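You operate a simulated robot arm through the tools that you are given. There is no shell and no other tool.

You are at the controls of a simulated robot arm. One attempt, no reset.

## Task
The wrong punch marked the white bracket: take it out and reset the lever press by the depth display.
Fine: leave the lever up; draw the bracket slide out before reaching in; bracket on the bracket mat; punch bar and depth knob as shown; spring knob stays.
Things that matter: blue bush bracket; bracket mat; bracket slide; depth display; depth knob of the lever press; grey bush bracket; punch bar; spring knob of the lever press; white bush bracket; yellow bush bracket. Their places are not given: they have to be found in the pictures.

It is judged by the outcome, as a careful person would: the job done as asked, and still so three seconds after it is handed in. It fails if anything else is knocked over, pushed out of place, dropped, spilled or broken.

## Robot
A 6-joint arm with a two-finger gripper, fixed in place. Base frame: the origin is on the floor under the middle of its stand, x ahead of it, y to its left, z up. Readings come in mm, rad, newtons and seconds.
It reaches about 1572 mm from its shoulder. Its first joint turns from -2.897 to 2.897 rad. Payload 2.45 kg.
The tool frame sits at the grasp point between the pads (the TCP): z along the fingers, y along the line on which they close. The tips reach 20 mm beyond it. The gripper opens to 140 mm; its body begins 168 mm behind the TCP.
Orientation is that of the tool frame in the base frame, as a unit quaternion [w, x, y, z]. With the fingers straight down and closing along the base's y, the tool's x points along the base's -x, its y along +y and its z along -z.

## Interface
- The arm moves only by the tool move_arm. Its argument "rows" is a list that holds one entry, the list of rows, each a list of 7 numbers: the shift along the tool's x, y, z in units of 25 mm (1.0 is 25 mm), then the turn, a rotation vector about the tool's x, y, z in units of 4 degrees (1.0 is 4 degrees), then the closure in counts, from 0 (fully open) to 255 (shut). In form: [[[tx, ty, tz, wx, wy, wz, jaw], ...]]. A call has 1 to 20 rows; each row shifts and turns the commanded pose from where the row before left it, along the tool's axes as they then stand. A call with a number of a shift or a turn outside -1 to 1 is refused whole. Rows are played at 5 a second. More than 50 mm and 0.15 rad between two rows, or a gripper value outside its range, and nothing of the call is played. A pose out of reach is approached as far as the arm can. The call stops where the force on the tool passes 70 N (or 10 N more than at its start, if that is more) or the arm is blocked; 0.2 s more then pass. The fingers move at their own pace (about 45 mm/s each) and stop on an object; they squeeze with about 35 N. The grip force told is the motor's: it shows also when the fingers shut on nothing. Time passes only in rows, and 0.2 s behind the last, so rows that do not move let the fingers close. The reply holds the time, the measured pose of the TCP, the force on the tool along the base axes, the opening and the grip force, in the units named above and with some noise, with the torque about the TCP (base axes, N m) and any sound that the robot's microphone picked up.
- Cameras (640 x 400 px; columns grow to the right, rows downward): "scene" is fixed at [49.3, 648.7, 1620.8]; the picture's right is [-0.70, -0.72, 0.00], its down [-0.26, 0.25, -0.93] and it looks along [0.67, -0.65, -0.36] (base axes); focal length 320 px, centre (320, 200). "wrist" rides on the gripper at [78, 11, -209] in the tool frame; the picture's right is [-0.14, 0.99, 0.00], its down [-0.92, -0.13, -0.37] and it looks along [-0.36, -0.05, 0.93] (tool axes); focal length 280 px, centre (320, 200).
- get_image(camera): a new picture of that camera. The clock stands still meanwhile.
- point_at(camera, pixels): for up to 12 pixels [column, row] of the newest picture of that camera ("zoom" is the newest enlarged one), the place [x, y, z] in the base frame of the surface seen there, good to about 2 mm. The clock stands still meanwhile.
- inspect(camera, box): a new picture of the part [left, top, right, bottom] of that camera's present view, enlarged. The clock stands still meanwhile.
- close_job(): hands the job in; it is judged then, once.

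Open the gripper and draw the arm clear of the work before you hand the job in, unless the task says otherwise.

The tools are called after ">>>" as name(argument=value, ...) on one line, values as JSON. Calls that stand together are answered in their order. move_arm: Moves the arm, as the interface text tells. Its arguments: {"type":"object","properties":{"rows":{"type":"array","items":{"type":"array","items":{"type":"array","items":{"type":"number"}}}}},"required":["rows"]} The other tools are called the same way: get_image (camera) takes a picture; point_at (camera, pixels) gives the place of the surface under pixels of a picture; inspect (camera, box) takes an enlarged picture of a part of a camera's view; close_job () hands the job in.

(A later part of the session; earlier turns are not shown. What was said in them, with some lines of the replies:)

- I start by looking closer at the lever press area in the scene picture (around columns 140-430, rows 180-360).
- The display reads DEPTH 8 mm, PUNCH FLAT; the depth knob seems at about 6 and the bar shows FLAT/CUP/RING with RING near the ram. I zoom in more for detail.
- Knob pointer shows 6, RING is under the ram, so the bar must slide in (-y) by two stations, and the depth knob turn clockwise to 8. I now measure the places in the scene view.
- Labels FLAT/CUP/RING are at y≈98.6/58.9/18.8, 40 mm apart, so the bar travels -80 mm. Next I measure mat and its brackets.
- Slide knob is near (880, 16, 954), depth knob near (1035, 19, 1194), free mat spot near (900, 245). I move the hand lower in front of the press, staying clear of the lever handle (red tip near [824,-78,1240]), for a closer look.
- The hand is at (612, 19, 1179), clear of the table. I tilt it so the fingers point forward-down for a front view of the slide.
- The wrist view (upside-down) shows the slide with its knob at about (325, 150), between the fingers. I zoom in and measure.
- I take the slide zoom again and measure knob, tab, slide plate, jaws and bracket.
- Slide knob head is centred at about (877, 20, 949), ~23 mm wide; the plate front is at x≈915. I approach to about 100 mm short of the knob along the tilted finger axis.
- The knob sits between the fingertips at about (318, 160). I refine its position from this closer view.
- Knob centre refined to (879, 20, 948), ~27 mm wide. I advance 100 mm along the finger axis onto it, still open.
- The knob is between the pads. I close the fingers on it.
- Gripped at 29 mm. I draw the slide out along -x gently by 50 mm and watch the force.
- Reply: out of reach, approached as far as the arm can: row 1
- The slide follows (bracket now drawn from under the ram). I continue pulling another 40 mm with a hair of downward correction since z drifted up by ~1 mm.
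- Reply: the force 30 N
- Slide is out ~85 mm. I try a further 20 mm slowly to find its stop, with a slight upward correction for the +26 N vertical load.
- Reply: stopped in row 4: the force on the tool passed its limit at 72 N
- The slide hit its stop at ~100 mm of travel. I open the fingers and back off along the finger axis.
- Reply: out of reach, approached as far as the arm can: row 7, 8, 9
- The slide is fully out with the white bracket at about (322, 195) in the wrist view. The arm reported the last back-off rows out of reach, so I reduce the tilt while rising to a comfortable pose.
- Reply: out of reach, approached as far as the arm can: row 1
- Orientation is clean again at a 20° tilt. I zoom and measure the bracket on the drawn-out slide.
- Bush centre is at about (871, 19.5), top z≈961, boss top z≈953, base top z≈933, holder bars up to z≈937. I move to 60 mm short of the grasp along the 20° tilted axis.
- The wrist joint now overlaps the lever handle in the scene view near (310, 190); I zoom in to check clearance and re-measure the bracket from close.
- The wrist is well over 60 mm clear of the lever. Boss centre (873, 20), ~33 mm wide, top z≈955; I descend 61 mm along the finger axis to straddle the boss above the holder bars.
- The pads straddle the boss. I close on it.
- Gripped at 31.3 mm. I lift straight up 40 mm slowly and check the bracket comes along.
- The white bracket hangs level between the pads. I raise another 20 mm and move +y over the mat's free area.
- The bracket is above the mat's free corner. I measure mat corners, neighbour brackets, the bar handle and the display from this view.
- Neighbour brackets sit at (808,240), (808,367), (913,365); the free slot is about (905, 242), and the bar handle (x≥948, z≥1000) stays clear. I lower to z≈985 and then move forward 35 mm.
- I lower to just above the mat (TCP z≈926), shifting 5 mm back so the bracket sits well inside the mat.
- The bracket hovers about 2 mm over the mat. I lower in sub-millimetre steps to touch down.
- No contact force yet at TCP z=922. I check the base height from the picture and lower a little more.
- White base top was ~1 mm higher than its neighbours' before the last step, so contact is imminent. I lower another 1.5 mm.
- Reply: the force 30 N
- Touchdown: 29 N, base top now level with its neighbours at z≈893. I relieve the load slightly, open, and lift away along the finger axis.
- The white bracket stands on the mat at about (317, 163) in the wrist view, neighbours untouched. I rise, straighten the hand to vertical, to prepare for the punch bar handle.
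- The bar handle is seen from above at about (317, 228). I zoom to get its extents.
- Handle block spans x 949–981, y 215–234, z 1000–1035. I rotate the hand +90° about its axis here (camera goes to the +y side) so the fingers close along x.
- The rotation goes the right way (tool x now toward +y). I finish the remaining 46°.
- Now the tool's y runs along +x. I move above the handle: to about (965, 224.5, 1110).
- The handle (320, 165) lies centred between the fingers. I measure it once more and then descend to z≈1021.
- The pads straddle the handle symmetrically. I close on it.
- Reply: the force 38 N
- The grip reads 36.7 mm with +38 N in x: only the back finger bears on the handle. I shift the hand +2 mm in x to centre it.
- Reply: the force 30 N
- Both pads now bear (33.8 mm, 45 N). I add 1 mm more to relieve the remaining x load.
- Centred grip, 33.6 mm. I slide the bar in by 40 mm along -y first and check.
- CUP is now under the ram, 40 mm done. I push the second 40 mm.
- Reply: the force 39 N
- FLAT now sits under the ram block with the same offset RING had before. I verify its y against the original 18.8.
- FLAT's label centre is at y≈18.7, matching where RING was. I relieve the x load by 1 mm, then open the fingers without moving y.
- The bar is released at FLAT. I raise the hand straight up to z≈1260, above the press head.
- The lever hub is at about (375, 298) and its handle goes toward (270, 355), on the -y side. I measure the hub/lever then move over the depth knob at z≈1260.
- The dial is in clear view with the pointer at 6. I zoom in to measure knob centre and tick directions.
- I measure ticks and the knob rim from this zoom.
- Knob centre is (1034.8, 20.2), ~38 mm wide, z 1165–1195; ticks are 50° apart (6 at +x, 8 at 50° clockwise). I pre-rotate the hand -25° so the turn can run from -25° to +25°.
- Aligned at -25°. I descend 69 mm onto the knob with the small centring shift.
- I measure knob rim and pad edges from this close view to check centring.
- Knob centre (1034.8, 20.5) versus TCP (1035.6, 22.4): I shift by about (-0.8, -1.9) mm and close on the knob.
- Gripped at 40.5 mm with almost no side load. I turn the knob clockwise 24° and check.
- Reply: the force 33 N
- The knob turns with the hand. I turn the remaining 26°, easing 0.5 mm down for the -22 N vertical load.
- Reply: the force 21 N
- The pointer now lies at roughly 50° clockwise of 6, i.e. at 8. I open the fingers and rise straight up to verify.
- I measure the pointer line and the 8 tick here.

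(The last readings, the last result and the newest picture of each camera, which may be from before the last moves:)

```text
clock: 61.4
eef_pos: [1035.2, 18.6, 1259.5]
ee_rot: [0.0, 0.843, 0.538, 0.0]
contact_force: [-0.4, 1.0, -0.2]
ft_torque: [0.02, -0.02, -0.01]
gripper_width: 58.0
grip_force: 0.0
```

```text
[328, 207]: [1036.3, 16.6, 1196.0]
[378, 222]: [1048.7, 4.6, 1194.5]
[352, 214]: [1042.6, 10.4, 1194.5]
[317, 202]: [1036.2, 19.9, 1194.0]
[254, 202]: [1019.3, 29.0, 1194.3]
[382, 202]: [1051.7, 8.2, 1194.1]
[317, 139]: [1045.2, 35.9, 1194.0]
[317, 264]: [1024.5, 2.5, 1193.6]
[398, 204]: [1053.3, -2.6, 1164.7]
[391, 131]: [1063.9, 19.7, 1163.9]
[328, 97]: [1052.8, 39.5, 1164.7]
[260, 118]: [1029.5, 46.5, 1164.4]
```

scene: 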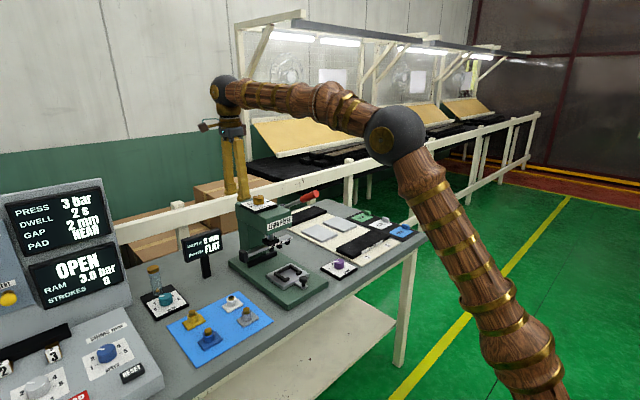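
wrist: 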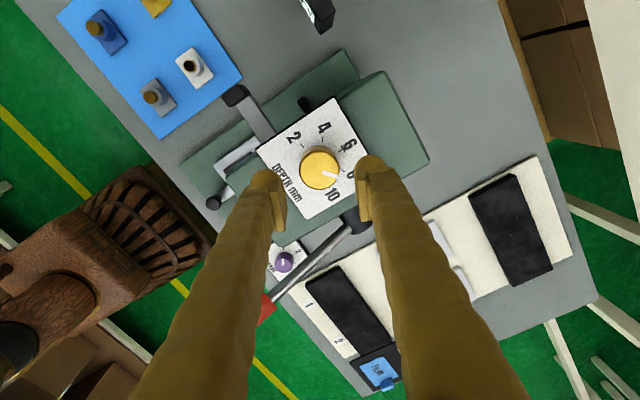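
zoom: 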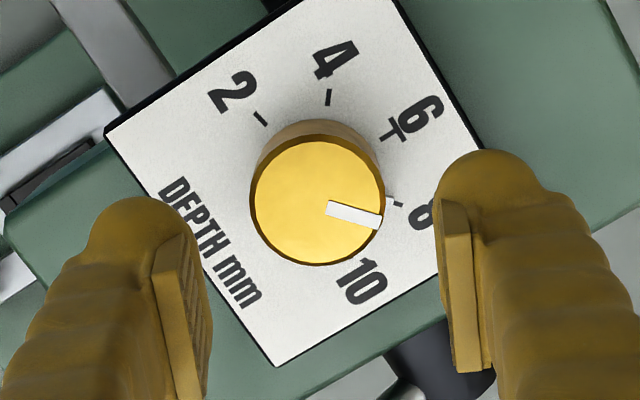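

The pointer reads about 48–51° against the 8 tick's 51°. I take a tighter zoom to verify the alignment more precisely.

>>> inspect(camera="wrist", box=[300, 140, 350, 190])

>>> point_at(camera="zoom", pixels=[[235, 205], [395, 260], [240, 225], [390, 245], [245, 195], [400, 245], [232, 228], [385, 278]])

```text
8.00 times, centred on (325, 165) of wrist
```

zoom: 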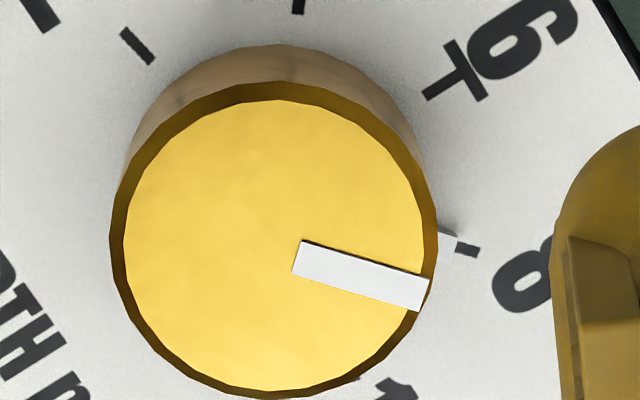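

```text
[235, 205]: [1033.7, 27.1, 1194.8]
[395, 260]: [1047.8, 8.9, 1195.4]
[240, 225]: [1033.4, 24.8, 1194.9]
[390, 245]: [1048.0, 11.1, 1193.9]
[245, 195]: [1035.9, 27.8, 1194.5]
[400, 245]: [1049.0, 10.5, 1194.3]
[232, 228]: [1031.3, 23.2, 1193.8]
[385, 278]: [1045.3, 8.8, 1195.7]
```

Projecting geometry, the pointer (16–17° in the zoom) is in line with the 8 tick (16.9°), so the depth is at 8. I now raise the arm and draw it back from the press.

>>> move_arm(rows=[[[0, 0, -1, 0, 0, 0, 150], [0, 0, -1, 0, 0, 0, 150], [0, 0, -1, 0, 0, 0, 150], [0, 0, -1, 0, 0, 0, 150], [0, 0, -1, 0, 0, 0, 150], [0, 0, -1, 0, 0, 0, 150], [0, 0, -1, 0, 0, 0, 150], [-0.42, -0.907, 0, 0, 0, 0, 150], [-0.42, -0.907, 0, 0, 0, 0, 150], [-0.42, -0.907, 0, 0, 0, 0, 150], [-0.42, -0.907, 0, 0, 0, 0, 150], [-0.42, -0.907, 0, 0, 0, 0, 150], [-0.42, -0.907, 0, 0, 0, 0, 150], [-0.42, -0.907, 0, 0, 0, 0, 150], [-0.42, -0.907, 0, 0, 0, 0, 150], [-0.42, -0.907, 0, 0, 0, 0, 150], [-0.42, -0.907, 0, 0, 0, 0, 150], [-0.42, -0.907, 0, 0, 0, 0, 150], [-0.42, -0.907, 0, 0, 0, 0, 100]]])

>>> get_image(camera="scene")

>>> inspect(camera="scene", box=[150, 180, 350, 350])

>>> inspect(camera="scene", box=[230, 180, 330, 270])

>>> get_image(camera="wrist")

```text
clock: 65.4
eef_pos: [697.7, 18.3, 1389.9]
ee_rot: [0.0, 0.843, 0.538, 0.0]
contact_force: [0.0, 1.0, -0.5]
ft_torque: [0.01, 0.02, 0.02]
gripper_width: 84.9
grip_force: 0.1
out of reach, approached as far as the arm can: row 4, 5, 6, 7
```

```text
taken
```

scene: 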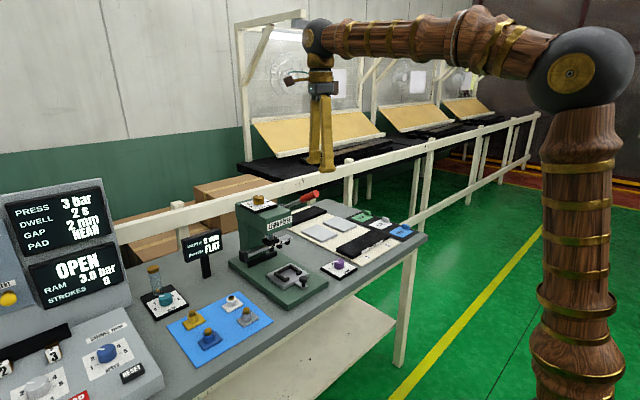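

```text
2.35 times, centred on (250, 265) of scene
```

zoom: 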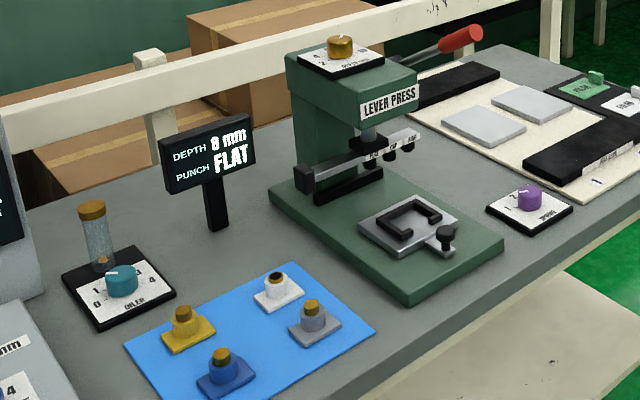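

```text
4.44 times, centred on (280, 225) of scene
```

zoom: 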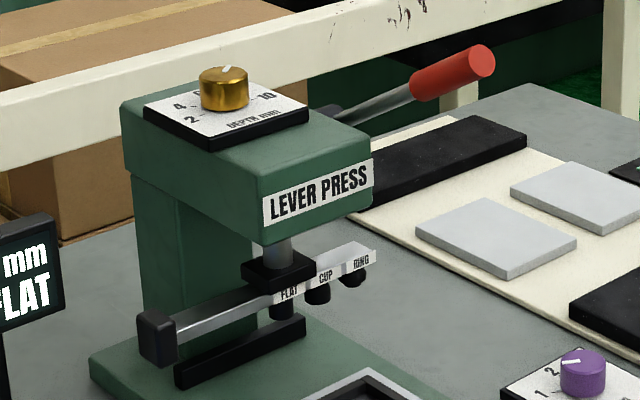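

```text
taken
```

wrist: 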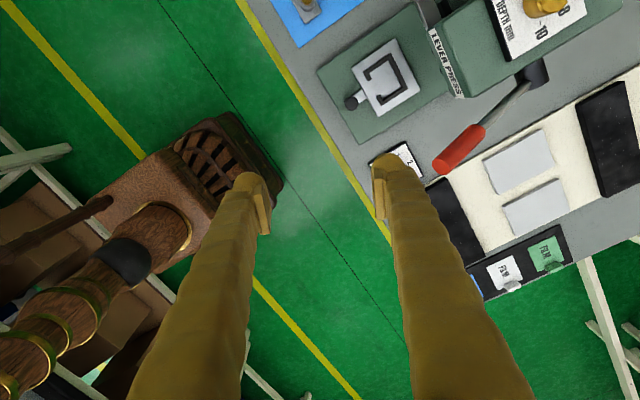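

The arm is clear; the picture shows the lever up, FLAT under the ram, knob turned, and the bracket on the mat. I do a last numeric check of the bar labels, lever tip and spring knob.

>>> inspect(camera="scene", box=[240, 220, 310, 270])

>>> point_at(camera="zoom", pixels=[[278, 218], [331, 197], [344, 190], [397, 170]])

>>> inspect(camera="scene", box=[310, 240, 370, 290])

>>> inspect(camera="scene", box=[230, 180, 330, 240])

>>> point_at(camera="zoom", pixels=[[540, 90], [185, 102], [195, 95]])

```text
8.00 times, centred on (275, 245) of scene
```

zoom: 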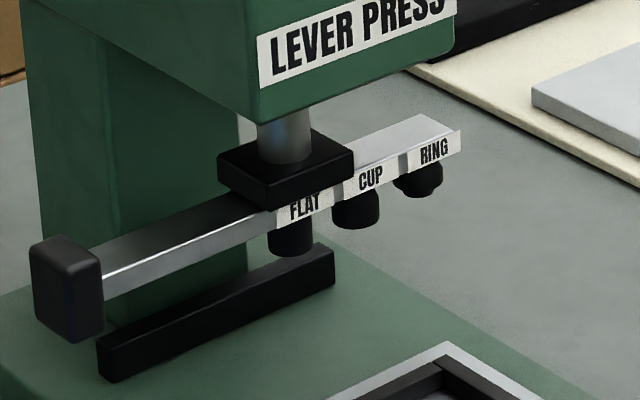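

```text
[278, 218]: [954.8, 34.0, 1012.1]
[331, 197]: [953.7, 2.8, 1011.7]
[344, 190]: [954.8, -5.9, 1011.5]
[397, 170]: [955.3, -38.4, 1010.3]
```

```text
8.00 times, centred on (340, 265) of scene
```

zoom: 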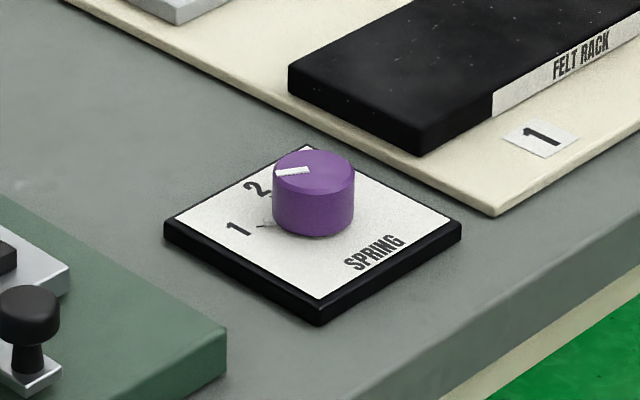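

```text
6.40 times, centred on (280, 210) of scene
```

zoom: 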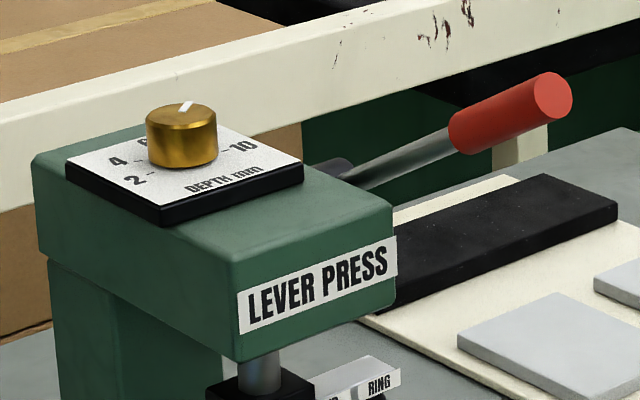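

```text
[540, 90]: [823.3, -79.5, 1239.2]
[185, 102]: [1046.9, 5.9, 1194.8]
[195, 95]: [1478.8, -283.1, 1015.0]
```

All checks agree: FLAT's label centre is at y≈18.4 under the ram, the depth pointer is on 8, the lever tip is unchanged at (823,-79,1239), the spring knob is untouched, and the white bracket stands on the mat. The gripper is open and clear, so I hand the job in.

>>> close_job()

```text
The job is handed in.
```

I took the white bracket out and reset the lever press to the display, then handed the job in. I haven't been told how it was judged.

- **Bracket:** I drew the slide fully out before reaching in, then set the white bracket in the free corner of the bracket mat. The blue, grey and yellow brackets were not touched.
- **Punch bar:** I slid it 80 mm from RING to FLAT. The FLAT label now sits within about half a millimetre of where RING was under the ram.
- **Depth knob:** I turned it 50° clockwise, from 6 to 8, and the pointer lines up with the 8 tick.
- **Left alone:** the lever is still up in its original place, and I did not touch the spring knob.

I left the bracket slide drawn out and empty, since the task didn't ask for it to be pushed back. The gripper is open and clear of the press.
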